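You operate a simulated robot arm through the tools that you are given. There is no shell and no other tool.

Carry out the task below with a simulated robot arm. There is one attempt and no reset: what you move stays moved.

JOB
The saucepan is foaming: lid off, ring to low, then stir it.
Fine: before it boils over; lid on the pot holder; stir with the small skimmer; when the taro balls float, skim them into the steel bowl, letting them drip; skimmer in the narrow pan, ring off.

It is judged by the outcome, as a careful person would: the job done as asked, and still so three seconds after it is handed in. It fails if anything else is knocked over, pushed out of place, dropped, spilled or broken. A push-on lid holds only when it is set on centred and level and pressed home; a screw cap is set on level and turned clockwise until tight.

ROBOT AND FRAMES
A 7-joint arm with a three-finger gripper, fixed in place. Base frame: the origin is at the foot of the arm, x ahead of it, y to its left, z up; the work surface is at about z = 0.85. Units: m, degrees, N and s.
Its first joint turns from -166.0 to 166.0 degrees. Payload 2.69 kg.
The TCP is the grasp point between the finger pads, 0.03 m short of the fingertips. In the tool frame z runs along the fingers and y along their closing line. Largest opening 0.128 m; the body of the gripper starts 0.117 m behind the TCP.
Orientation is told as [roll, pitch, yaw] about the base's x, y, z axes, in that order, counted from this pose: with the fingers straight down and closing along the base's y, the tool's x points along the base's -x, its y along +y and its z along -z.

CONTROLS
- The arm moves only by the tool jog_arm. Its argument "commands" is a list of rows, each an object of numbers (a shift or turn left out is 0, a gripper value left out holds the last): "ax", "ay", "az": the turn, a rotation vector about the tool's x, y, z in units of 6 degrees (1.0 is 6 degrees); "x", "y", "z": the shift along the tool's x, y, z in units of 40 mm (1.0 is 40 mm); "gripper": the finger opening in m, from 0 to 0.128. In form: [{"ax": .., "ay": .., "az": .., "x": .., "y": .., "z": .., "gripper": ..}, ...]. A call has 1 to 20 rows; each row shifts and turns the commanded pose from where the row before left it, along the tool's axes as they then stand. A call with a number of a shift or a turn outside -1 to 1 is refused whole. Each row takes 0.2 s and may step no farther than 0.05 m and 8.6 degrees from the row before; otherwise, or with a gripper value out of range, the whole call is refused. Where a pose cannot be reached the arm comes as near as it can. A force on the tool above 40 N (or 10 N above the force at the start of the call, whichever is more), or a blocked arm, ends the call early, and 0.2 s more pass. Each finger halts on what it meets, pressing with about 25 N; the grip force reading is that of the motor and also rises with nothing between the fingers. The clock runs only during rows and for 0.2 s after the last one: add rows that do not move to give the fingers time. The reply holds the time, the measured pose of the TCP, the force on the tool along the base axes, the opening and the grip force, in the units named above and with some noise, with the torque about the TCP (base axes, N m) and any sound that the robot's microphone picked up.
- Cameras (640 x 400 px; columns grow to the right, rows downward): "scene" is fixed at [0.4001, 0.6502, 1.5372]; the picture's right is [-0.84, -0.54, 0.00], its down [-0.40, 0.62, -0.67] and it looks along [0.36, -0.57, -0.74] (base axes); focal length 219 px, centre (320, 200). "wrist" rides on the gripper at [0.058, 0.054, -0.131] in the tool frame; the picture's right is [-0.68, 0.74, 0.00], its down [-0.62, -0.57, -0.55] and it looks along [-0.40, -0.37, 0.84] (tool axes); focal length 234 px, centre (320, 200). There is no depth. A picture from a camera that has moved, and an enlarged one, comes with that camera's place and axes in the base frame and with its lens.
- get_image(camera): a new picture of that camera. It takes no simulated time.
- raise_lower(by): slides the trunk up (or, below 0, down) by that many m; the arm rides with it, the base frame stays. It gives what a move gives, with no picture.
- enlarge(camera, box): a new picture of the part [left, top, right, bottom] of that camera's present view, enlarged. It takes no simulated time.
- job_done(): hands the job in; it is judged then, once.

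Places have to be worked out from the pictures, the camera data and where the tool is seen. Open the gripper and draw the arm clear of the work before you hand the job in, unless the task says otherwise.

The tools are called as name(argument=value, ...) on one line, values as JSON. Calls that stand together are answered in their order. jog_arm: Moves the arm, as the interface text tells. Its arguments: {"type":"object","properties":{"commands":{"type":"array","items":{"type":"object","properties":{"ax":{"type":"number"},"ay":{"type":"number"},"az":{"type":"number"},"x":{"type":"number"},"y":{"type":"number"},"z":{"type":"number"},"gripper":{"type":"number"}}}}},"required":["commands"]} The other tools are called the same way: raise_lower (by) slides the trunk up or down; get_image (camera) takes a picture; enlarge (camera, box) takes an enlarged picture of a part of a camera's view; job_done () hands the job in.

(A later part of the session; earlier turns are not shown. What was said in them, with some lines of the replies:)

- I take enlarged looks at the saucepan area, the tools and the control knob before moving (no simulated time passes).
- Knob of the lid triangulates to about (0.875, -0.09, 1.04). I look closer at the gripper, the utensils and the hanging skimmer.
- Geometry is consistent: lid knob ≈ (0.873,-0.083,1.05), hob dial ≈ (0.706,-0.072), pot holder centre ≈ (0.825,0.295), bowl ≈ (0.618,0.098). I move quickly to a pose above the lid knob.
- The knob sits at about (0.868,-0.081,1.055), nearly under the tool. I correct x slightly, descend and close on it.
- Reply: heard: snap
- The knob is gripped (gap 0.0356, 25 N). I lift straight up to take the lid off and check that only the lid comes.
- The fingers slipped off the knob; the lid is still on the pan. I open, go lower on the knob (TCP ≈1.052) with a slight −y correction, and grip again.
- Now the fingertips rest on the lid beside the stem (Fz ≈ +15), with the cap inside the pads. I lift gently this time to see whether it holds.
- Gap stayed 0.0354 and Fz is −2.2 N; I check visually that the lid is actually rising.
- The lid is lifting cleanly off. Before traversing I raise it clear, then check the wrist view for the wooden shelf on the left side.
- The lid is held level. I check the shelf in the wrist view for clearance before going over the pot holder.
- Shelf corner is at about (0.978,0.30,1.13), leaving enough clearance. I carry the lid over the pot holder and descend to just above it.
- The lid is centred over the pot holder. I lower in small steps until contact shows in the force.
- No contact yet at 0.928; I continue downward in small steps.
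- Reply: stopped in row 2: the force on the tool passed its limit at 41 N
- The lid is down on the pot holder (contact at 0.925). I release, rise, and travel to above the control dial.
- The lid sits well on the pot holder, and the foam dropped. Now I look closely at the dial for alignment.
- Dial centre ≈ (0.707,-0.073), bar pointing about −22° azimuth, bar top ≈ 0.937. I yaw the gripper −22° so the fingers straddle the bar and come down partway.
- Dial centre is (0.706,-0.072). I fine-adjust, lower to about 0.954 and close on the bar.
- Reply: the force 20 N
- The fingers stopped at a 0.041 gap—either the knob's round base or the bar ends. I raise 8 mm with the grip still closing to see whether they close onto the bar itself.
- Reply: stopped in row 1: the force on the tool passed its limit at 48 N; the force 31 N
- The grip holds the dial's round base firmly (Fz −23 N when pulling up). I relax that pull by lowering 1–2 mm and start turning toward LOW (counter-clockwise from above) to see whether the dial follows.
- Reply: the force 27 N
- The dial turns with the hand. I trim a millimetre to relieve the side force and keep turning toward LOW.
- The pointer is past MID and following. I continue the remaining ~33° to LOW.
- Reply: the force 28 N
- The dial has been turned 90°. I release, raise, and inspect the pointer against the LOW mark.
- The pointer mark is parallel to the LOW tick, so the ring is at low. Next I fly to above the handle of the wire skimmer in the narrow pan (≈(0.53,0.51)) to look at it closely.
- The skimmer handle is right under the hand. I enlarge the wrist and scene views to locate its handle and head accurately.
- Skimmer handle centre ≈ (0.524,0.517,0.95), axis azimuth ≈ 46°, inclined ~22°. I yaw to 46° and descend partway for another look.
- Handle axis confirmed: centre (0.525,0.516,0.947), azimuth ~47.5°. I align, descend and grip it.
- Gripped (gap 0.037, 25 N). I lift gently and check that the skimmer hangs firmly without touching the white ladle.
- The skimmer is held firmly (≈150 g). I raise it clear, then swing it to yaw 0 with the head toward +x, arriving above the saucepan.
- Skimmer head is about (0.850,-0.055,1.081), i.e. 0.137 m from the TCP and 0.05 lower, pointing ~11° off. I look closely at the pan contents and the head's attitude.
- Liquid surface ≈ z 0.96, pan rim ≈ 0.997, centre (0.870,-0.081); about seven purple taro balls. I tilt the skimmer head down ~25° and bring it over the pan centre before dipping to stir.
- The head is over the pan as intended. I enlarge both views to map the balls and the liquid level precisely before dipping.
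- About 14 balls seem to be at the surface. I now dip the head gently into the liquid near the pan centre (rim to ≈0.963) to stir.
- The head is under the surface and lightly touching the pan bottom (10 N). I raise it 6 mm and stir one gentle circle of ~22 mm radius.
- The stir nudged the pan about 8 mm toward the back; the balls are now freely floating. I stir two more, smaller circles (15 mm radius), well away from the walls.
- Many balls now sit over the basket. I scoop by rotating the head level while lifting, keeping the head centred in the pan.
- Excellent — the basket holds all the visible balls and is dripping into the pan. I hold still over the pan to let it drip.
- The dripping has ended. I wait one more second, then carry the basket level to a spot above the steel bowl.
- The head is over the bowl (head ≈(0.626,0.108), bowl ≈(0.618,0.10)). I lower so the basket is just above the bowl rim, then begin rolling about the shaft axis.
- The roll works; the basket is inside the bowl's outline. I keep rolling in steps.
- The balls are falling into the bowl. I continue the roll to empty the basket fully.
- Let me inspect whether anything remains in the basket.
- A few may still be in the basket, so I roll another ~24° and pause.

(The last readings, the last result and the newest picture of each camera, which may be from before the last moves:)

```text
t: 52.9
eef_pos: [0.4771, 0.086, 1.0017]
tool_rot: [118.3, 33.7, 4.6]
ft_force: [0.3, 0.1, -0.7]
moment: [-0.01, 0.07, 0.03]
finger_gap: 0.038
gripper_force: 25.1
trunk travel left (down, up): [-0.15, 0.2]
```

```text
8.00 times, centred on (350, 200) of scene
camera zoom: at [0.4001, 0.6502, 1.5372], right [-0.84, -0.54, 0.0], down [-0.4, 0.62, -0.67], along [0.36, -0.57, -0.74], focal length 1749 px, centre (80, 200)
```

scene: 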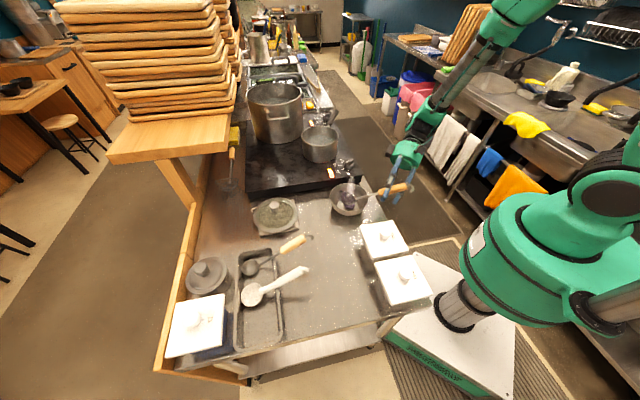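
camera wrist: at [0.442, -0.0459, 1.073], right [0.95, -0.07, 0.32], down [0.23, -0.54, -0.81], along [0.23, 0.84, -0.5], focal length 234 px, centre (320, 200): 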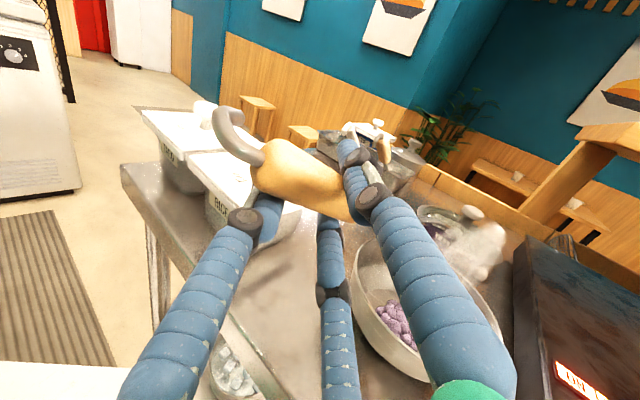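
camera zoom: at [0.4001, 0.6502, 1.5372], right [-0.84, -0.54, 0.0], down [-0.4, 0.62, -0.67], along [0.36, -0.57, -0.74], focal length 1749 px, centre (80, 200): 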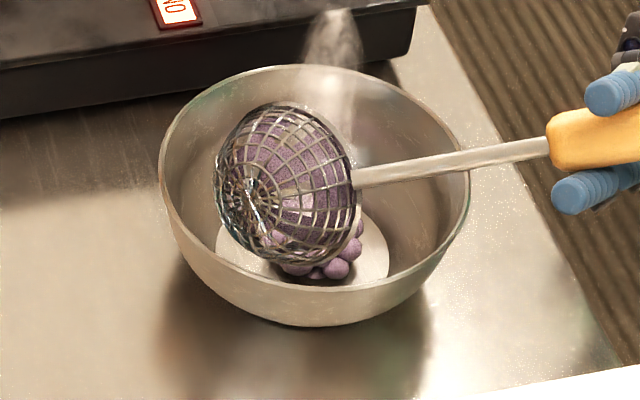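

The basket is empty and the balls are in the bowl. I roll back the full 120° to level.

jog_arm(commands=[{"ax": 0.94, "ay": -0.21, "az": -0.265}, {"ax": 0.94, "ay": -0.21, "az": -0.265}, {"ax": 0.94, "ay": -0.21, "az": -0.265}, {"ax": 0.94, "ay": -0.21, "az": -0.265}, {"ax": 0.94, "ay": -0.21, "az": -0.265}, {"ax": 0.94, "ay": -0.21, "az": -0.265}, {"ax": 0.94, "ay": -0.21, "az": -0.265}, {"ax": 0.94, "ay": -0.21, "az": -0.265}, {"ax": 0.94, "ay": -0.21, "az": -0.265}, {"ax": 0.94, "ay": -0.21, "az": -0.265}, {"ax": 0.94, "ay": -0.21, "az": -0.265}, {"ax": 0.94, "ay": -0.21, "az": -0.265}, {"ax": 0.94, "ay": -0.21, "az": -0.265}, {"ax": 0.94, "ay": -0.21, "az": -0.265}, {"ax": 0.94, "ay": -0.21, "az": -0.265}, {"ax": 0.94, "ay": -0.21, "az": -0.265}, {"ax": 0.94, "ay": -0.21, "az": -0.265}, {"ax": 0.94, "ay": -0.21, "az": -0.265}, {"ax": 0.94, "ay": -0.21, "az": -0.265}, {"ax": 0.94, "ay": -0.21, "az": -0.265}])

enlarge(camera="scene", box=[310, 160, 400, 235])

get_image(camera="wrist")

```text
t: 57.1
eef_pos: [0.4749, 0.085, 1.0035]
tool_rot: [-0.1, -0.2, 0.1]
ft_force: [0.2, -0.3, -0.9]
moment: [0.01, 0.09, -0.02]
finger_gap: 0.0378
gripper_force: 25.0
trunk travel left (down, up): [-0.15, 0.2]
```

```text
5.33 times, centred on (355, 198) of scene
camera zoom: at [0.4001, 0.6502, 1.5372], right [-0.84, -0.54, 0.0], down [-0.4, 0.62, -0.67], along [0.36, -0.57, -0.74], focal length 1166 px, centre (133, 213)
```

zoom: 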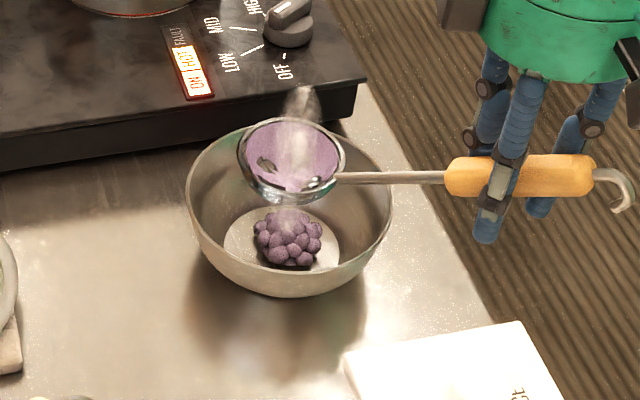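

```text
taken
camera wrist: at [0.416, 0.1389, 1.1331], right [0.68, 0.74, 0.0], down [0.61, -0.57, 0.55], along [0.41, -0.37, -0.84], focal length 234 px, centre (320, 200)
```

wrist: 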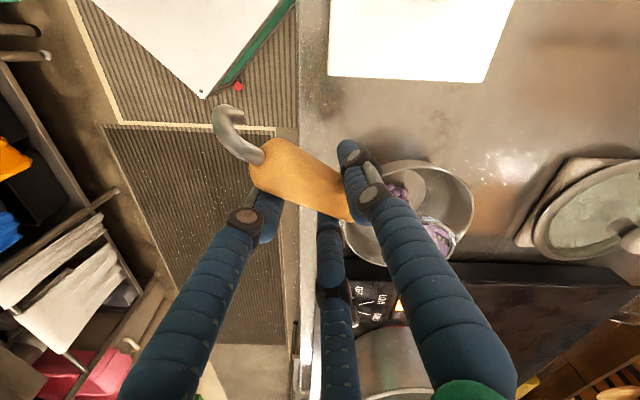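

The balls are piled in the bowl. I zoom into the basket and then the saucepan to check for leftovers.

enlarge(camera="scene", box=[325, 170, 365, 220])

enlarge(camera="wrist", box=[340, 150, 480, 270])

enlarge(camera="scene", box=[295, 110, 345, 170])

```text
8.00 times, centred on (345, 195) of scene
camera zoom: at [0.4001, 0.6502, 1.5372], right [-0.84, -0.54, 0.0], down [-0.4, 0.62, -0.67], along [0.36, -0.57, -0.74], focal length 1749 px, centre (120, 240)
```

zoom: 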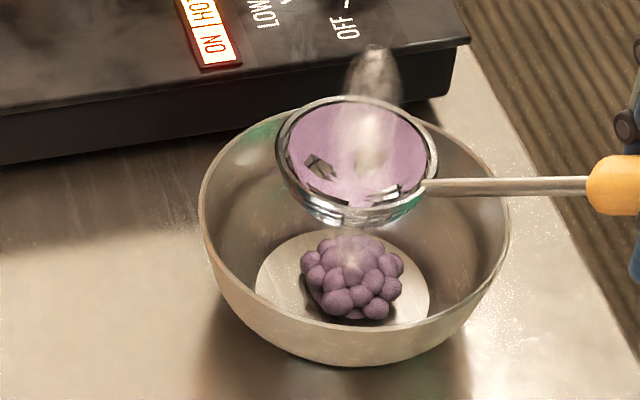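

```text
3.33 times, centred on (410, 210) of wrist
camera zoom: at [0.416, 0.1389, 1.1331], right [0.68, 0.74, 0.0], down [0.61, -0.57, 0.55], along [0.41, -0.37, -0.84], focal length 781 px, centre (20, 167)
```

zoom: 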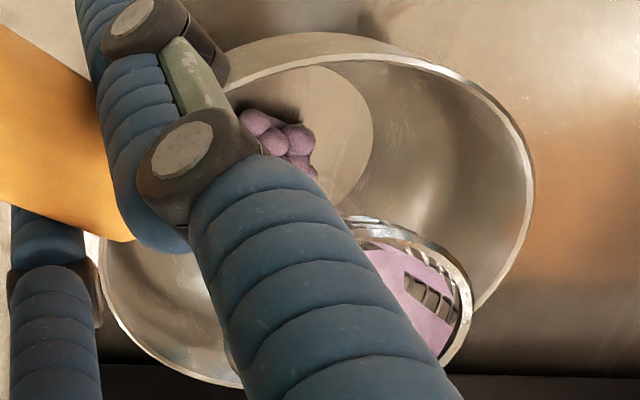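

```text
6.67 times, centred on (320, 140) of scene
camera zoom: at [0.4001, 0.6502, 1.5372], right [-0.84, -0.54, 0.0], down [-0.4, 0.62, -0.67], along [0.36, -0.57, -0.74], focal length 1458 px, centre (320, 600)
```

zoom: 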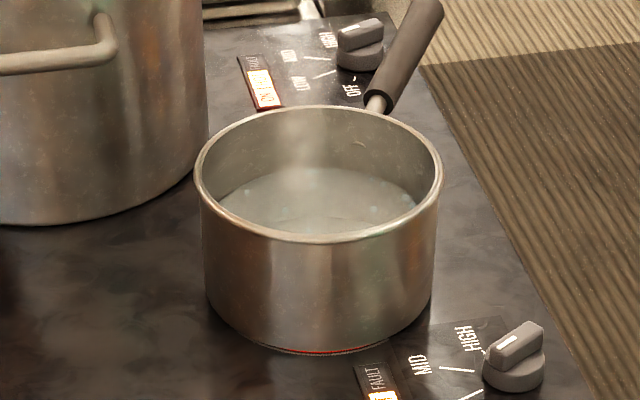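

No balls remain visible in the pan, and the basket is empty apart from a film. I raise the skimmer and carry it back over the narrow pan.

jog_arm(commands=[{"z": -0.8}, {"z": -0.95}, {"z": -0.95}, {"x": -0.1246, "y": 0.898, "az": -0.874}, {"x": -0.2061, "y": 0.8828, "az": -0.874}, {"x": -0.286, "y": 0.8603, "az": -0.874}, {"x": -0.3633, "y": 0.8305, "az": -0.874}, {"x": -0.4378, "y": 0.794, "az": -0.874}, {"x": -0.5085, "y": 0.7506, "az": -0.874}, {"x": -0.575, "y": 0.701, "az": -0.873}, {"x": -0.6365, "y": 0.6455}, {"x": -0.6365, "y": 0.6455}, {"x": -0.6365, "y": 0.6455}, {"x": -0.6365, "y": 0.6455}, {"x": -0.6365, "y": 0.6455}])

enlarge(camera="scene", box=[200, 230, 350, 360])

get_image(camera="wrist")

enlarge(camera="scene", box=[230, 100, 390, 240])

```text
t: 60.3
eef_pos: [0.5386, 0.5174, 1.1119]
tool_rot: [0.0, 0.0, 36.6]
ft_force: [1.2, 0.3, -2.2]
moment: [-0.04, 0.06, 0.0]
finger_gap: 0.0379
gripper_force: 24.8
trunk travel left (down, up): [-0.15, 0.2]
```

```text
3.08 times, centred on (275, 295) of scene
camera zoom: at [0.4001, 0.6502, 1.5372], right [-0.84, -0.54, 0.0], down [-0.4, 0.62, -0.67], along [0.36, -0.57, -0.74], focal length 673 px, centre (458, -92)
```

zoom: 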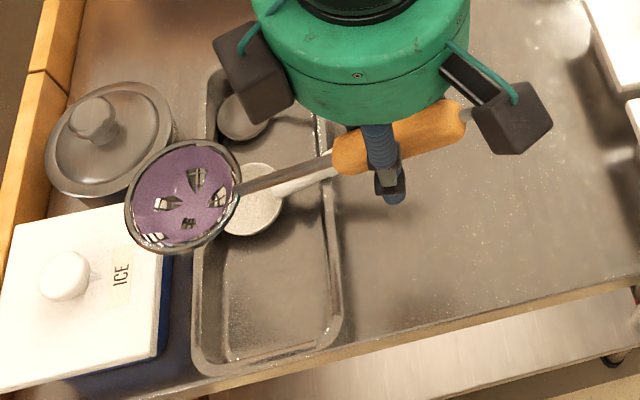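

```text
taken
camera wrist: at [0.4572, 0.5248, 1.2421], right [0.1, 0.99, 0.0], down [0.83, -0.09, 0.55], along [0.55, -0.06, -0.84], focal length 234 px, centre (320, 200)
```

wrist: 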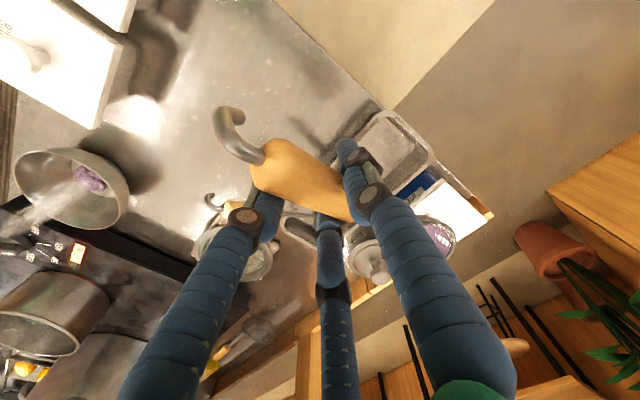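

```text
2.86 times, centred on (310, 170) of scene
camera zoom: at [0.4001, 0.6502, 1.5372], right [-0.84, -0.54, 0.0], down [-0.4, 0.62, -0.67], along [0.36, -0.57, -0.74], focal length 625 px, centre (349, 286)
```

zoom: 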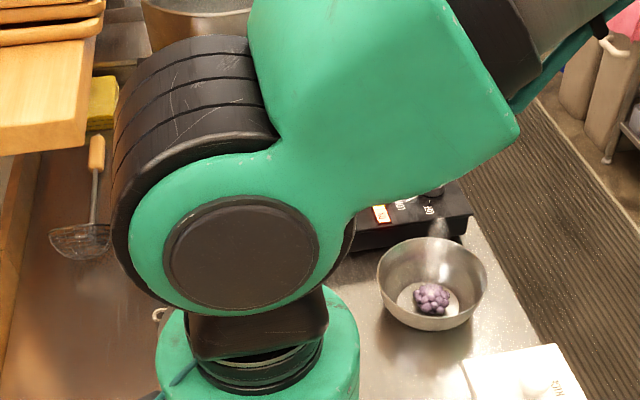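

The skimmer is above its spot. I shift ~15 mm so the head lands clear of the pan walls and the white ladle, and lower partway for a check.

jog_arm(commands=[{"x": 0.173, "y": 0.08, "z": 0.6}, {"x": 0.173, "y": 0.083, "z": 0.8}, {"z": 0.8}, {"z": 0.5}])

enlarge(camera="scene", box=[215, 240, 345, 360])

enlarge(camera="wrist", box=[330, 120, 500, 280])

```text
t: 61.3
eef_pos: [0.5229, 0.5144, 1.0016]
tool_rot: [0.1, -0.1, 36.7]
ft_force: [0.8, -0.3, -0.3]
moment: [-0.07, 0.1, 0.02]
finger_gap: 0.0378
gripper_force: 25.0
trunk travel left (down, up): [-0.15, 0.2]
```

```text
3.33 times, centred on (280, 300) of scene
camera zoom: at [0.4001, 0.6502, 1.5372], right [-0.84, -0.54, 0.0], down [-0.4, 0.62, -0.67], along [0.36, -0.57, -0.74], focal length 729 px, centre (453, -133)
```

zoom: 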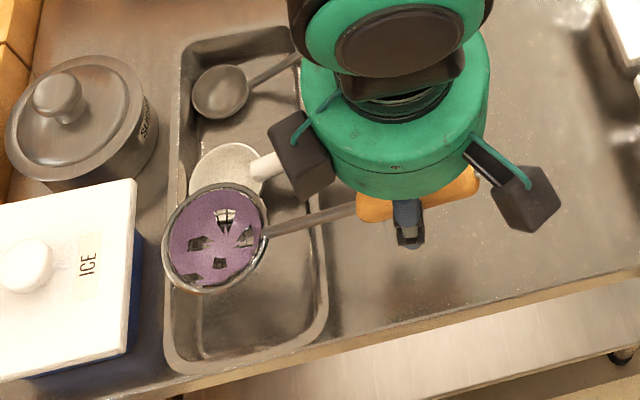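

```text
2.50 times, centred on (415, 200) of wrist
camera zoom: at [0.443, 0.5219, 1.133], right [0.1, 0.99, 0.0], down [0.83, -0.09, 0.55], along [0.55, -0.06, -0.84], focal length 585 px, centre (82, 200)
```

zoom: 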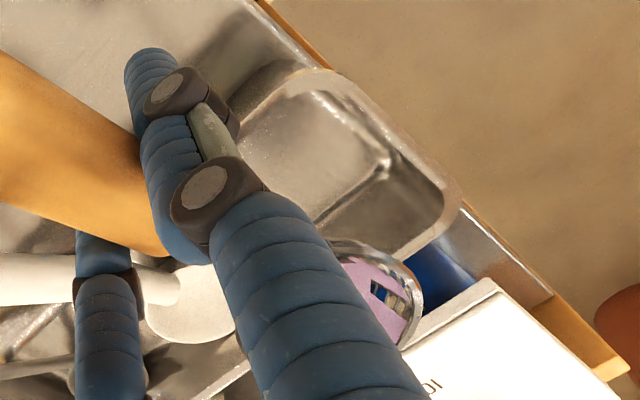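

The landing zone is clear. I centre it a bit more, then lower toward contact.

jog_arm(commands=[{"x": 0.23, "y": 0.26, "z": 0.4}, {"z": 0.5}, {"z": 0.25}, {"z": 0.1}])

enlarge(camera="scene", box=[215, 240, 345, 360])

```text
t: 62.3
eef_pos: [0.5076, 0.5174, 0.9548]
tool_rot: [0.0, 0.0, 36.6]
ft_force: [-0.7, 0.2, -0.2]
moment: [-0.05, 0.06, -0.02]
finger_gap: 0.0376
gripper_force: 25.3
trunk travel left (down, up): [-0.15, 0.2]
```

```text
3.33 times, centred on (280, 300) of scene
camera zoom: at [0.4001, 0.6502, 1.5372], right [-0.84, -0.54, 0.0], down [-0.4, 0.62, -0.67], along [0.36, -0.57, -0.74], focal length 729 px, centre (453, -133)
```

zoom: 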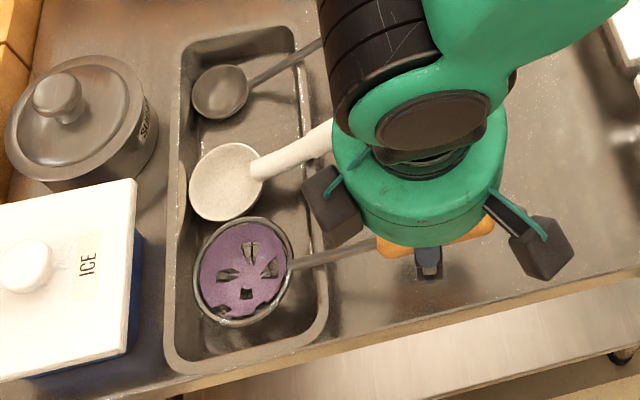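

Still no contact at 0.955; I ease it a little further from the white ladle and keep lowering in 4 mm steps.

jog_arm(commands=[{"y": 0.15, "z": 0.1}, {"z": 0.1}, {"z": 0.1}])

enlarge(camera="scene", box=[215, 240, 345, 360])

```text
t: 63.1
eef_pos: [0.5051, 0.5223, 0.9403]
tool_rot: [0.0, -0.1, 36.7]
ft_force: [1.1, 2.0, 6.9]
moment: [0.46, -0.48, 0.03]
finger_gap: 0.0386
gripper_force: 25.2
trunk travel left (down, up): [-0.15, 0.2]
```

```text
3.33 times, centred on (280, 300) of scene
camera zoom: at [0.4001, 0.6502, 1.5372], right [-0.84, -0.54, 0.0], down [-0.4, 0.62, -0.67], along [0.36, -0.57, -0.74], focal length 729 px, centre (453, -133)
```

zoom: 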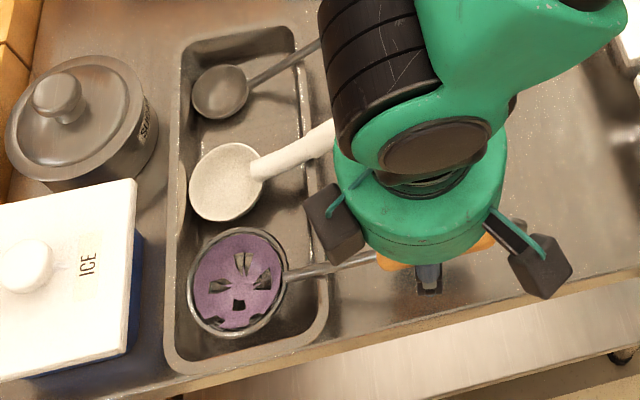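

Contact is made, but the head is a little close to the handle-side rim, which could let the handle tip outward. I lift 12 mm, shift it 12 mm inward to match its original rest, and set it down again.

jog_arm(commands=[{"z": -0.3}, {"x": -0.3, "y": -0.037}, {"z": 0.15}, {"z": 0.1}])

enlarge(camera="scene", box=[215, 260, 325, 360])

```text
t: 64.1
eef_pos: [0.5136, 0.5265, 0.9428]
tool_rot: [0.1, -0.1, 36.7]
ft_force: [-1.3, -1.6, -0.1]
moment: [-0.03, 0.04, -0.03]
finger_gap: 0.0383
gripper_force: 25.7
trunk travel left (down, up): [-0.15, 0.2]
```

```text
4.00 times, centred on (270, 310) of scene
camera zoom: at [0.4001, 0.6502, 1.5372], right [-0.84, -0.54, 0.0], down [-0.4, 0.62, -0.67], along [0.36, -0.57, -0.74], focal length 875 px, centre (520, -240)
```

zoom: 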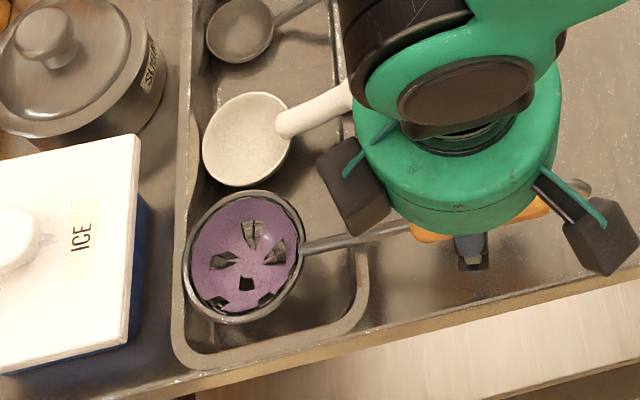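

Close to touching. I lower 3 mm more, then open the fingers only slightly so they still surround the handle, and watch whether it stays.

jog_arm(commands=[{"z": 0.08}, {"gripper": 0.045}, {"gripper": 0.045}, {}])

enlarge(camera="scene", box=[215, 260, 345, 360])

enlarge(camera="wrist", box=[200, 80, 400, 260])

```text
t: 65.1
eef_pos: [0.5143, 0.5268, 0.9386]
tool_rot: [0.0, -0.1, 36.7]
ft_force: [-0.1, -0.5, 0.7]
moment: [0.01, -0.03, 0.02]
finger_gap: 0.0451
gripper_force: 0.1
trunk travel left (down, up): [-0.15, 0.2]
```

```text
4.00 times, centred on (280, 310) of scene
camera zoom: at [0.4001, 0.6502, 1.5372], right [-0.84, -0.54, 0.0], down [-0.4, 0.62, -0.67], along [0.36, -0.57, -0.74], focal length 875 px, centre (480, -240)
```

zoom: 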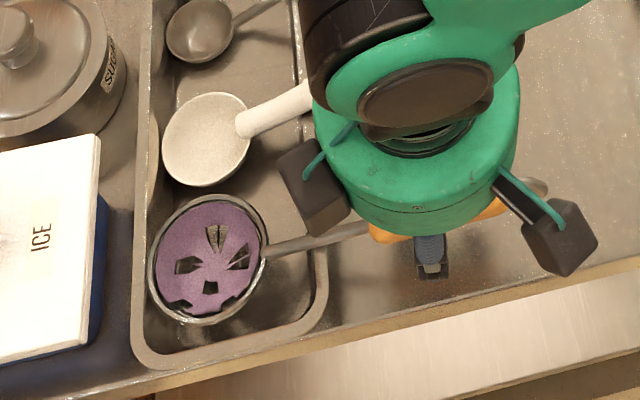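

```text
2.22 times, centred on (300, 170) of wrist
camera zoom: at [0.4347, 0.5346, 1.07], right [0.1, 0.99, 0.0], down [0.83, -0.09, 0.55], along [0.55, -0.06, -0.84], focal length 520 px, centre (364, 267)
```

zoom: 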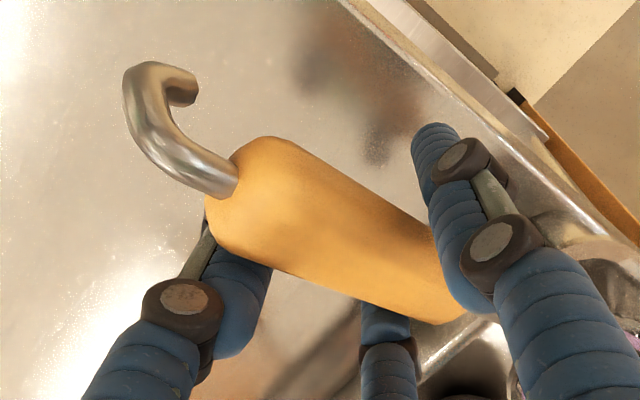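

It seems to rest by itself. I open further and wait a moment to be sure it doesn't tip before moving away.

jog_arm(commands=[{"gripper": 0.065}, {}, {}, {}])

enlarge(camera="scene", box=[215, 260, 345, 360])

enlarge(camera="wrist", box=[200, 80, 400, 260])

```text
t: 66.1
eef_pos: [0.5155, 0.5265, 0.9406]
tool_rot: [0.0, -0.2, 36.8]
ft_force: [0.5, 0.4, -0.1]
moment: [0.03, 0.0, 0.01]
finger_gap: 0.0651
gripper_force: 0.1
trunk travel left (down, up): [-0.15, 0.2]
```

```text
4.00 times, centred on (280, 310) of scene
camera zoom: at [0.4001, 0.6502, 1.5372], right [-0.84, -0.54, 0.0], down [-0.4, 0.62, -0.67], along [0.36, -0.57, -0.74], focal length 875 px, centre (480, -240)
```

zoom: 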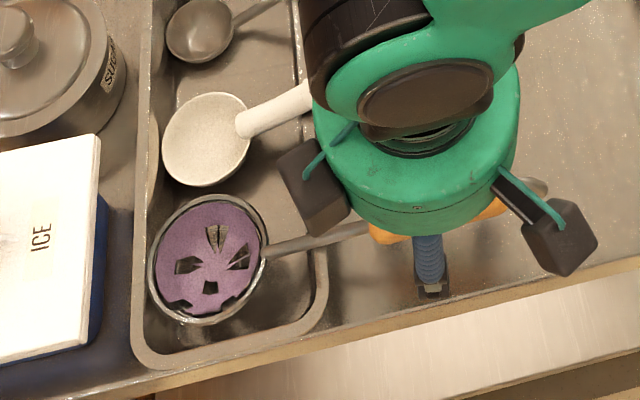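

```text
2.22 times, centred on (300, 170) of wrist
camera zoom: at [0.4347, 0.5346, 1.0699], right [0.1, 0.99, 0.0], down [0.83, -0.09, 0.55], along [0.55, -0.06, -0.84], focal length 520 px, centre (364, 267)
```

zoom: 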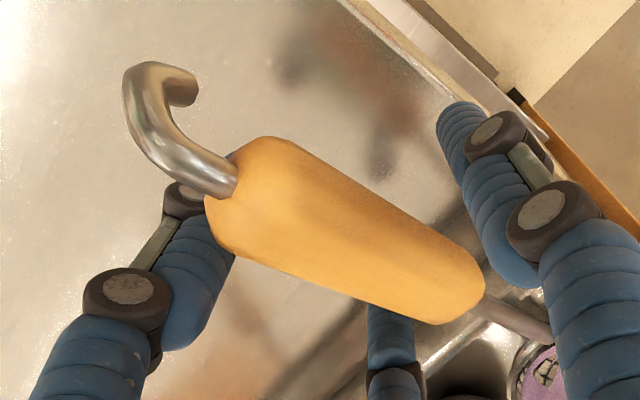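

The skimmer rests stably in the narrow pan. I rise straight up and travel to the dial with yaw 8° to turn the ring off.

jog_arm(commands=[{"z": -0.6, "gripper": 0.075}, {"z": -1.0}, {"z": -1.0}, {"x": 0.3216, "y": -0.9296, "z": -0.3, "az": 0.957}, {"x": 0.227, "y": -0.9571, "z": -0.1, "az": 0.957}, {"x": 0.1302, "y": -0.975, "az": 0.957}, {"x": 0.032, "y": -0.9832, "az": 0.957}, {"x": -0.0665, "y": -0.9814, "az": 0.957}, {"x": -0.1643, "y": -0.9698}, {"x": -0.1643, "y": -0.9698}, {"x": -0.1643, "y": -0.9698}, {"x": -0.1643, "y": -0.9698}, {"x": -0.1643, "y": -0.9698}, {"x": -0.1643, "y": -0.9698}, {"x": -0.1643, "y": -0.9698}, {"x": -0.1643, "y": -0.9698}, {"x": -0.1643, "y": -0.9698}, {"x": -0.1643, "y": -0.9698}, {"x": -0.1643, "y": -0.9698}])

get_image(camera="wrist")

get_image(camera="scene")

```text
t: 70.1
eef_pos: [0.7046, -0.0723, 1.0596]
tool_rot: [0.0, 0.0, 8.0]
ft_force: [-0.4, 0.5, -1.0]
moment: [-0.03, -0.02, 0.01]
finger_gap: 0.0748
gripper_force: 0.0
trunk travel left (down, up): [-0.15, 0.2]
```

```text
taken
camera wrist: at [0.6384, -0.028, 1.191], right [0.57, 0.82, 0.0], down [0.69, -0.48, 0.55], along [0.45, -0.31, -0.84], focal length 234 px, centre (320, 200)
```

wrist: 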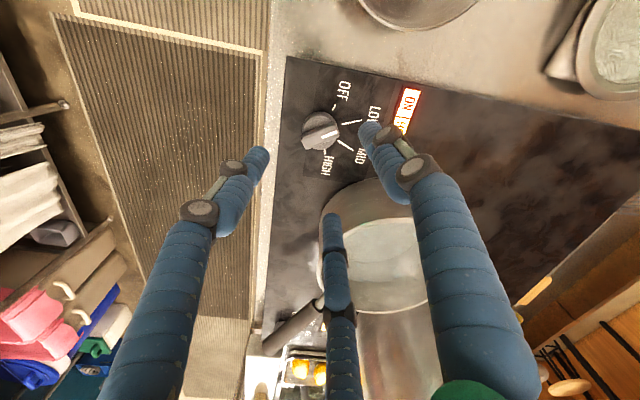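

```text
taken
```

scene: 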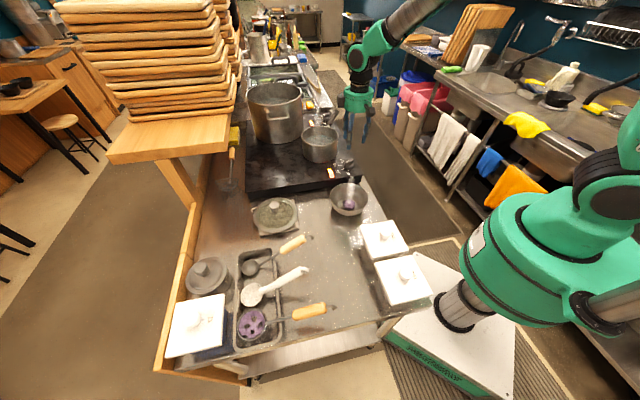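

The skimmer stayed in place. I zoom in on the dial and pan from the wrist.

enlarge(camera="wrist", box=[270, 60, 420, 200])

enlarge(camera="wrist", box=[310, 170, 450, 330])

enlarge(camera="scene", box=[215, 260, 345, 360])

```text
2.86 times, centred on (345, 130) of wrist
camera zoom: at [0.6384, -0.028, 1.191], right [0.57, 0.82, 0.0], down [0.69, -0.48, 0.55], along [0.45, -0.31, -0.84], focal length 669 px, centre (249, 400)
```

zoom: 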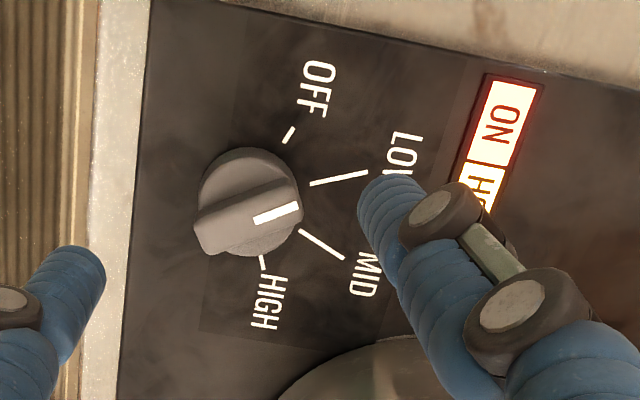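

```text
2.50 times, centred on (380, 250) of wrist
camera zoom: at [0.6384, -0.028, 1.191], right [0.57, 0.82, 0.0], down [0.69, -0.48, 0.55], along [0.45, -0.31, -0.84], focal length 585 px, centre (170, 75)
```

zoom: 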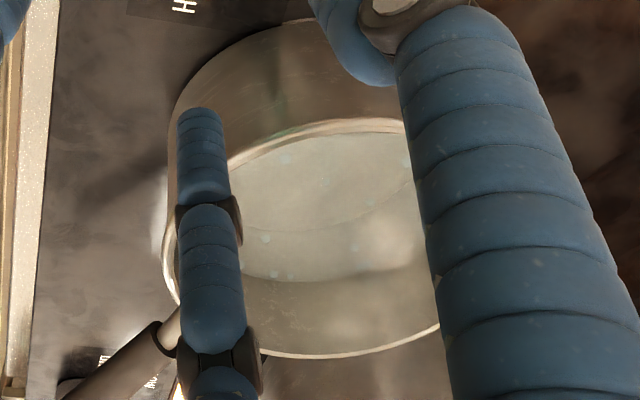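

```text
4.00 times, centred on (280, 310) of scene
camera zoom: at [0.4001, 0.6502, 1.5372], right [-0.84, -0.54, 0.0], down [-0.4, 0.62, -0.67], along [0.36, -0.57, -0.74], focal length 875 px, centre (480, -240)
```

zoom: 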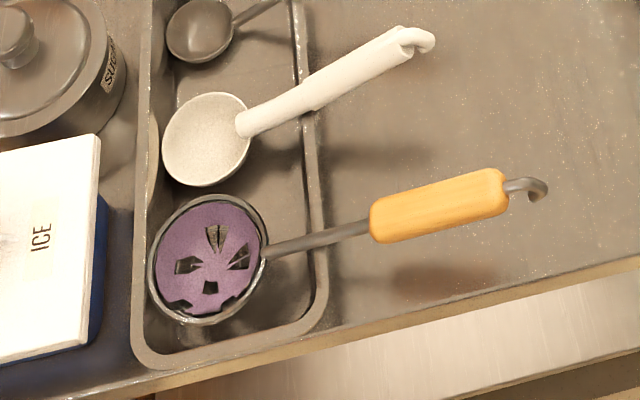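

Dial pointer is at LOW; pan is clear of balls. I descend on the dial with the fingers open and grip its round base as before.

jog_arm(commands=[{"x": -0.055, "y": -0.038, "z": 0.8, "gripper": 0.062}, {"z": 0.8}, {"z": 0.6}, {"z": 0.44}, {"gripper": 0.0}, {"gripper": 0.0}, {"gripper": 0.0}])

enlarge(camera="wrist", box=[250, 90, 390, 230])

enlarge(camera="scene", box=[325, 140, 375, 190])

```text
t: 71.7
eef_pos: [0.7072, -0.0744, 0.9523]
tool_rot: [0.1, 0.0, 8.0]
ft_force: [-8.9, -22.9, -4.2]
moment: [-1.15, 0.05, -0.04]
finger_gap: 0.0408
gripper_force: 45.1
trunk travel left (down, up): [-0.15, 0.2]
```

```text
2.86 times, centred on (320, 160) of wrist
camera zoom: at [0.6412, -0.0299, 1.0825], right [0.57, 0.82, 0.0], down [0.69, -0.48, 0.55], along [0.45, -0.31, -0.84], focal length 669 px, centre (320, 314)
```

zoom: 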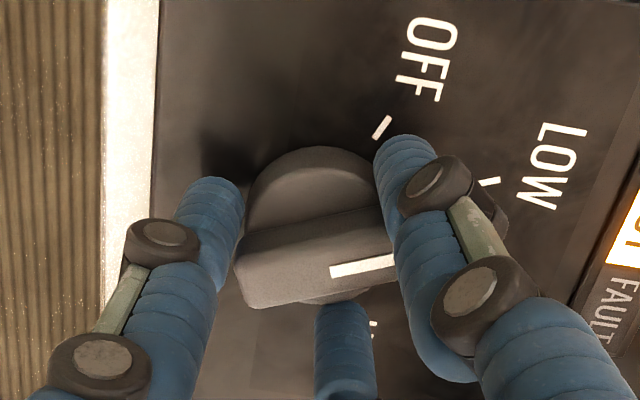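

```text
8.00 times, centred on (350, 165) of scene
camera zoom: at [0.4001, 0.6502, 1.5372], right [-0.84, -0.54, 0.0], down [-0.4, 0.62, -0.67], along [0.36, -0.57, -0.74], focal length 1749 px, centre (80, 480)
```

zoom: 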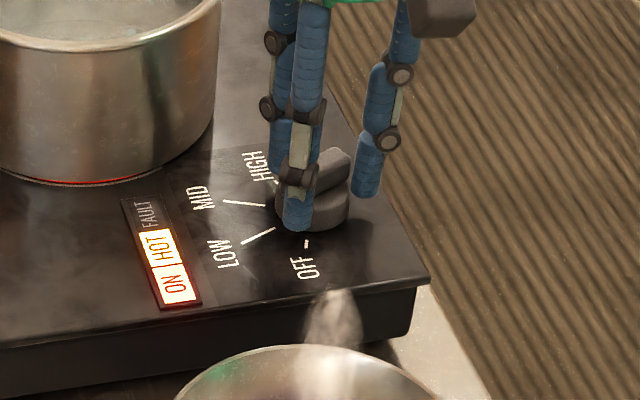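

Gripped. I relieve the side load slightly and turn 46° counter-clockwise (LOW → OFF).

jog_arm(commands=[{"x": 0.018, "y": -0.036, "az": -0.5}, {"az": -1}, {"az": -1}, {"az": -1}])

enlarge(camera="scene", box=[325, 140, 375, 190])

```text
t: 72.7
eef_pos: [0.7062, -0.074, 0.9512]
tool_rot: [0.1, 0.1, 29.0]
ft_force: [-1.6, 0.5, -20.9]
moment: [0.12, -0.19, 0.03]
finger_gap: 0.041
gripper_force: 44.6
trunk travel left (down, up): [-0.15, 0.2]
```

```text
8.00 times, centred on (350, 165) of scene
camera zoom: at [0.4001, 0.6502, 1.5372], right [-0.84, -0.54, 0.0], down [-0.4, 0.62, -0.67], along [0.36, -0.57, -0.74], focal length 1749 px, centre (80, 480)
```

zoom: 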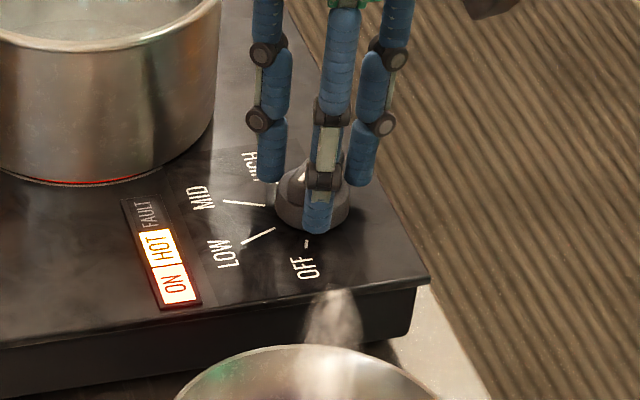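

The dial follows. I finish the remaining 25° to OFF.

jog_arm(commands=[{"z": 0.03, "az": -1}, {"az": -1}, {"az": -1}, {"az": -1}, {"az": -0.2}])

enlarge(camera="scene", box=[325, 140, 375, 190])

enlarge(camera="wrist", box=[250, 90, 390, 230])

```text
t: 73.9
eef_pos: [0.7074, -0.0747, 0.9516]
tool_rot: [-0.1, -0.1, 54.2]
ft_force: [-2.8, 3.8, -11.4]
moment: [0.48, 0.15, -0.89]
finger_gap: 0.0411
gripper_force: 44.4
trunk travel left (down, up): [-0.15, 0.2]
```

```text
8.00 times, centred on (350, 165) of scene
camera zoom: at [0.4001, 0.6502, 1.5372], right [-0.84, -0.54, 0.0], down [-0.4, 0.62, -0.67], along [0.36, -0.57, -0.74], focal length 1749 px, centre (80, 480)
```

zoom: 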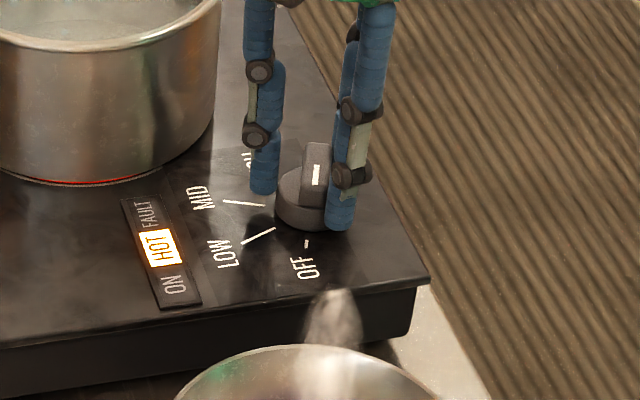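

```text
2.86 times, centred on (320, 160) of wrist
camera zoom: at [0.6288, -0.0917, 1.0825], right [-0.2, 0.98, 0.0], down [0.82, 0.17, 0.55], along [0.54, 0.11, -0.84], focal length 669 px, centre (320, 314)
```

zoom: 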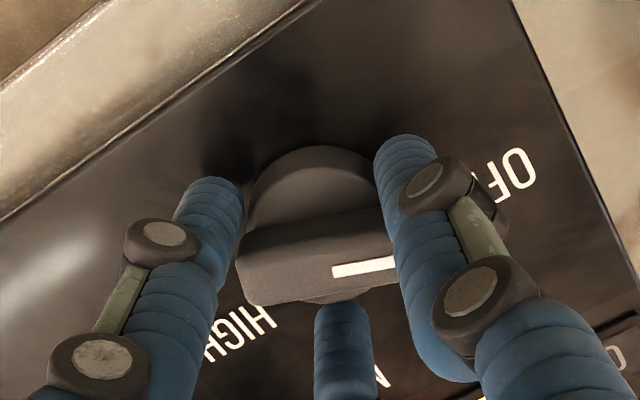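

The ON lamp is out (only residual HOT) and the dial hit its stop at OFF. I release and raise the hand clear.

jog_arm(commands=[{"gripper": 0.075}, {}, {"z": -0.4}, {"z": -0.9}, {"z": -0.9}, {"z": -0.9}])

enlarge(camera="scene", box=[325, 140, 375, 190])

get_image(camera="scene")

get_image(camera="wrist")

```text
t: 75.3
eef_pos: [0.7054, -0.0732, 1.0754]
tool_rot: [0.1, -0.1, 54.3]
ft_force: [-0.1, 0.3, 0.7]
moment: [-0.01, 0.02, 0.01]
finger_gap: 0.0753
gripper_force: 0.1
trunk travel left (down, up): [-0.15, 0.2]
```

```text
8.00 times, centred on (350, 165) of scene
camera zoom: at [0.4001, 0.6502, 1.5372], right [-0.84, -0.54, 0.0], down [-0.4, 0.62, -0.67], along [0.36, -0.57, -0.74], focal length 1749 px, centre (80, 480)
```

zoom: 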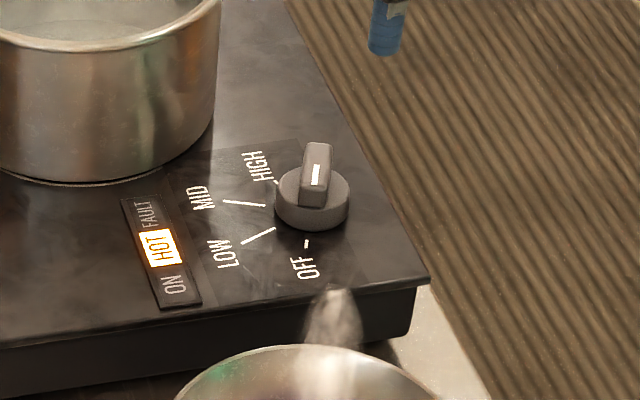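

```text
taken
```

scene: 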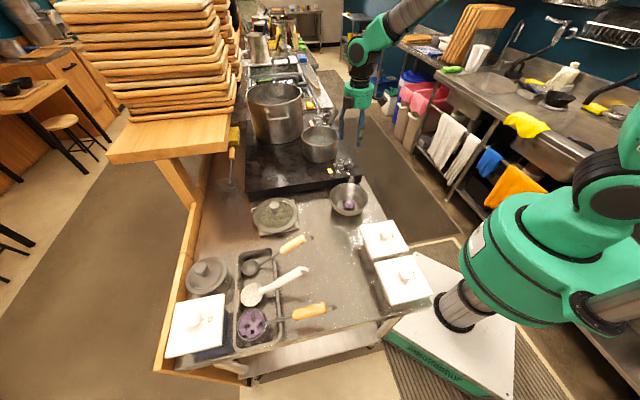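

```text
taken
camera wrist: at [0.6274, -0.0905, 1.2046], right [-0.2, 0.98, 0.0], down [0.82, 0.17, 0.55], along [0.54, 0.11, -0.84], focal length 234 px, centre (320, 200)
```

wrist: 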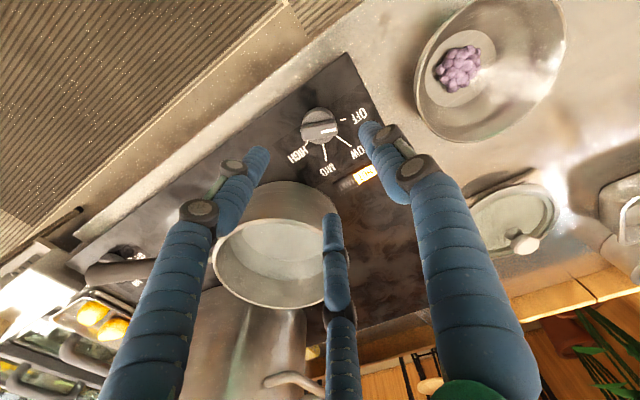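

Ring is off and its glow is gone. I do final close checks of the pan interior, bowl, lid and hob for leftovers or spills.

enlarge(camera="wrist", box=[200, 170, 360, 320])

enlarge(camera="scene", box=[240, 90, 400, 250])

enlarge(camera="scene", box=[180, 190, 360, 360])

```text
2.67 times, centred on (280, 245) of wrist
camera zoom: at [0.6274, -0.0905, 1.2046], right [-0.2, 0.98, 0.0], down [0.82, 0.17, 0.55], along [0.54, 0.11, -0.84], focal length 624 px, centre (427, 80)
```

zoom: 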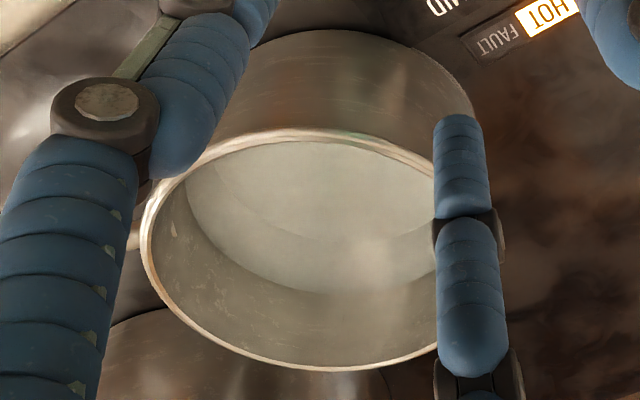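

```text
2.50 times, centred on (320, 170) of scene
camera zoom: at [0.4001, 0.6502, 1.5372], right [-0.84, -0.54, 0.0], down [-0.4, 0.62, -0.67], along [0.36, -0.57, -0.74], focal length 547 px, centre (320, 275)
```

zoom: 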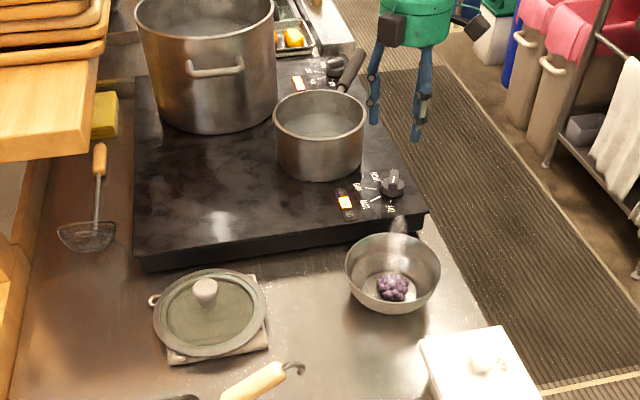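

```text
2.35 times, centred on (270, 275) of scene
camera zoom: at [0.4001, 0.6502, 1.5372], right [-0.84, -0.54, 0.0], down [-0.4, 0.62, -0.67], along [0.36, -0.57, -0.74], focal length 514 px, centre (438, 24)
```

zoom: 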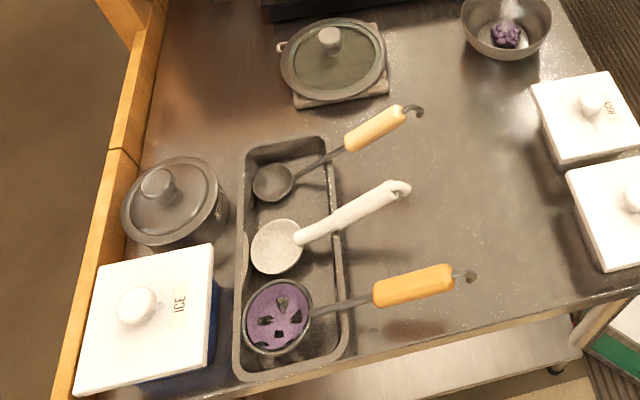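

Everything is in place: lid on the pot holder, balls in the steel bowl, skimmer in the narrow pan, ring off, no spills seen. I draw the arm up and clear of the work.

jog_arm(commands=[{"z": -0.9, "gripper": 0.1}, {"z": -0.9}, {"z": -0.9}, {"z": -0.9}, {"z": -0.9}, {"x": 0.5, "y": 0.5, "z": -0.3}, {"x": 0.5, "y": 0.5}, {}])

get_image(camera="scene")

```text
t: 77.1
eef_pos: [0.6481, -0.0847, 1.2698]
tool_rot: [0.0, -0.1, 54.2]
ft_force: [-0.8, -0.5, -0.4]
moment: [-0.01, -0.09, 0.04]
finger_gap: 0.0998
gripper_force: 0.0
trunk travel left (down, up): [-0.15, 0.2]
```

```text
taken
```

scene: 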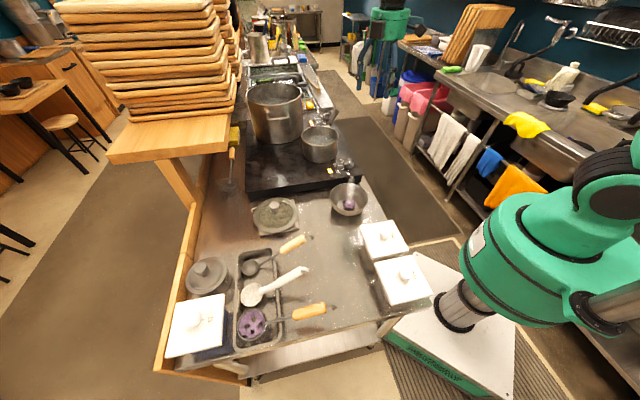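

The arm is clear, the gripper is open and the scene is steady, so I hand the job in.

job_done()

```text
The job is handed in.
```

The job is done and handed in; nothing boiled over and I saw no spills.

- **Lid:** it is on the pot holder. My first grip slipped off the knob without shifting the lid; the second one held.
- **Ring:** I turned it to low, then to off at the end. The ON light is out and only the HOT light is still lit.
- **Stirring:** I stirred about three circles with the small skimmer. During the first one the saucepan slid roughly 8 mm towards the back; it is still over its ring and I left it there.
- **Taro balls:** they were floating, and one scoop got all of them. I let them drip over the pan for about 3.5 seconds, then tipped them into the steel bowl. I can see none left in the pan.
- **Skimmer:** it is back in the narrow pan with its handle over the rim. The basket still has a purple film on the inside, which looks like residue.
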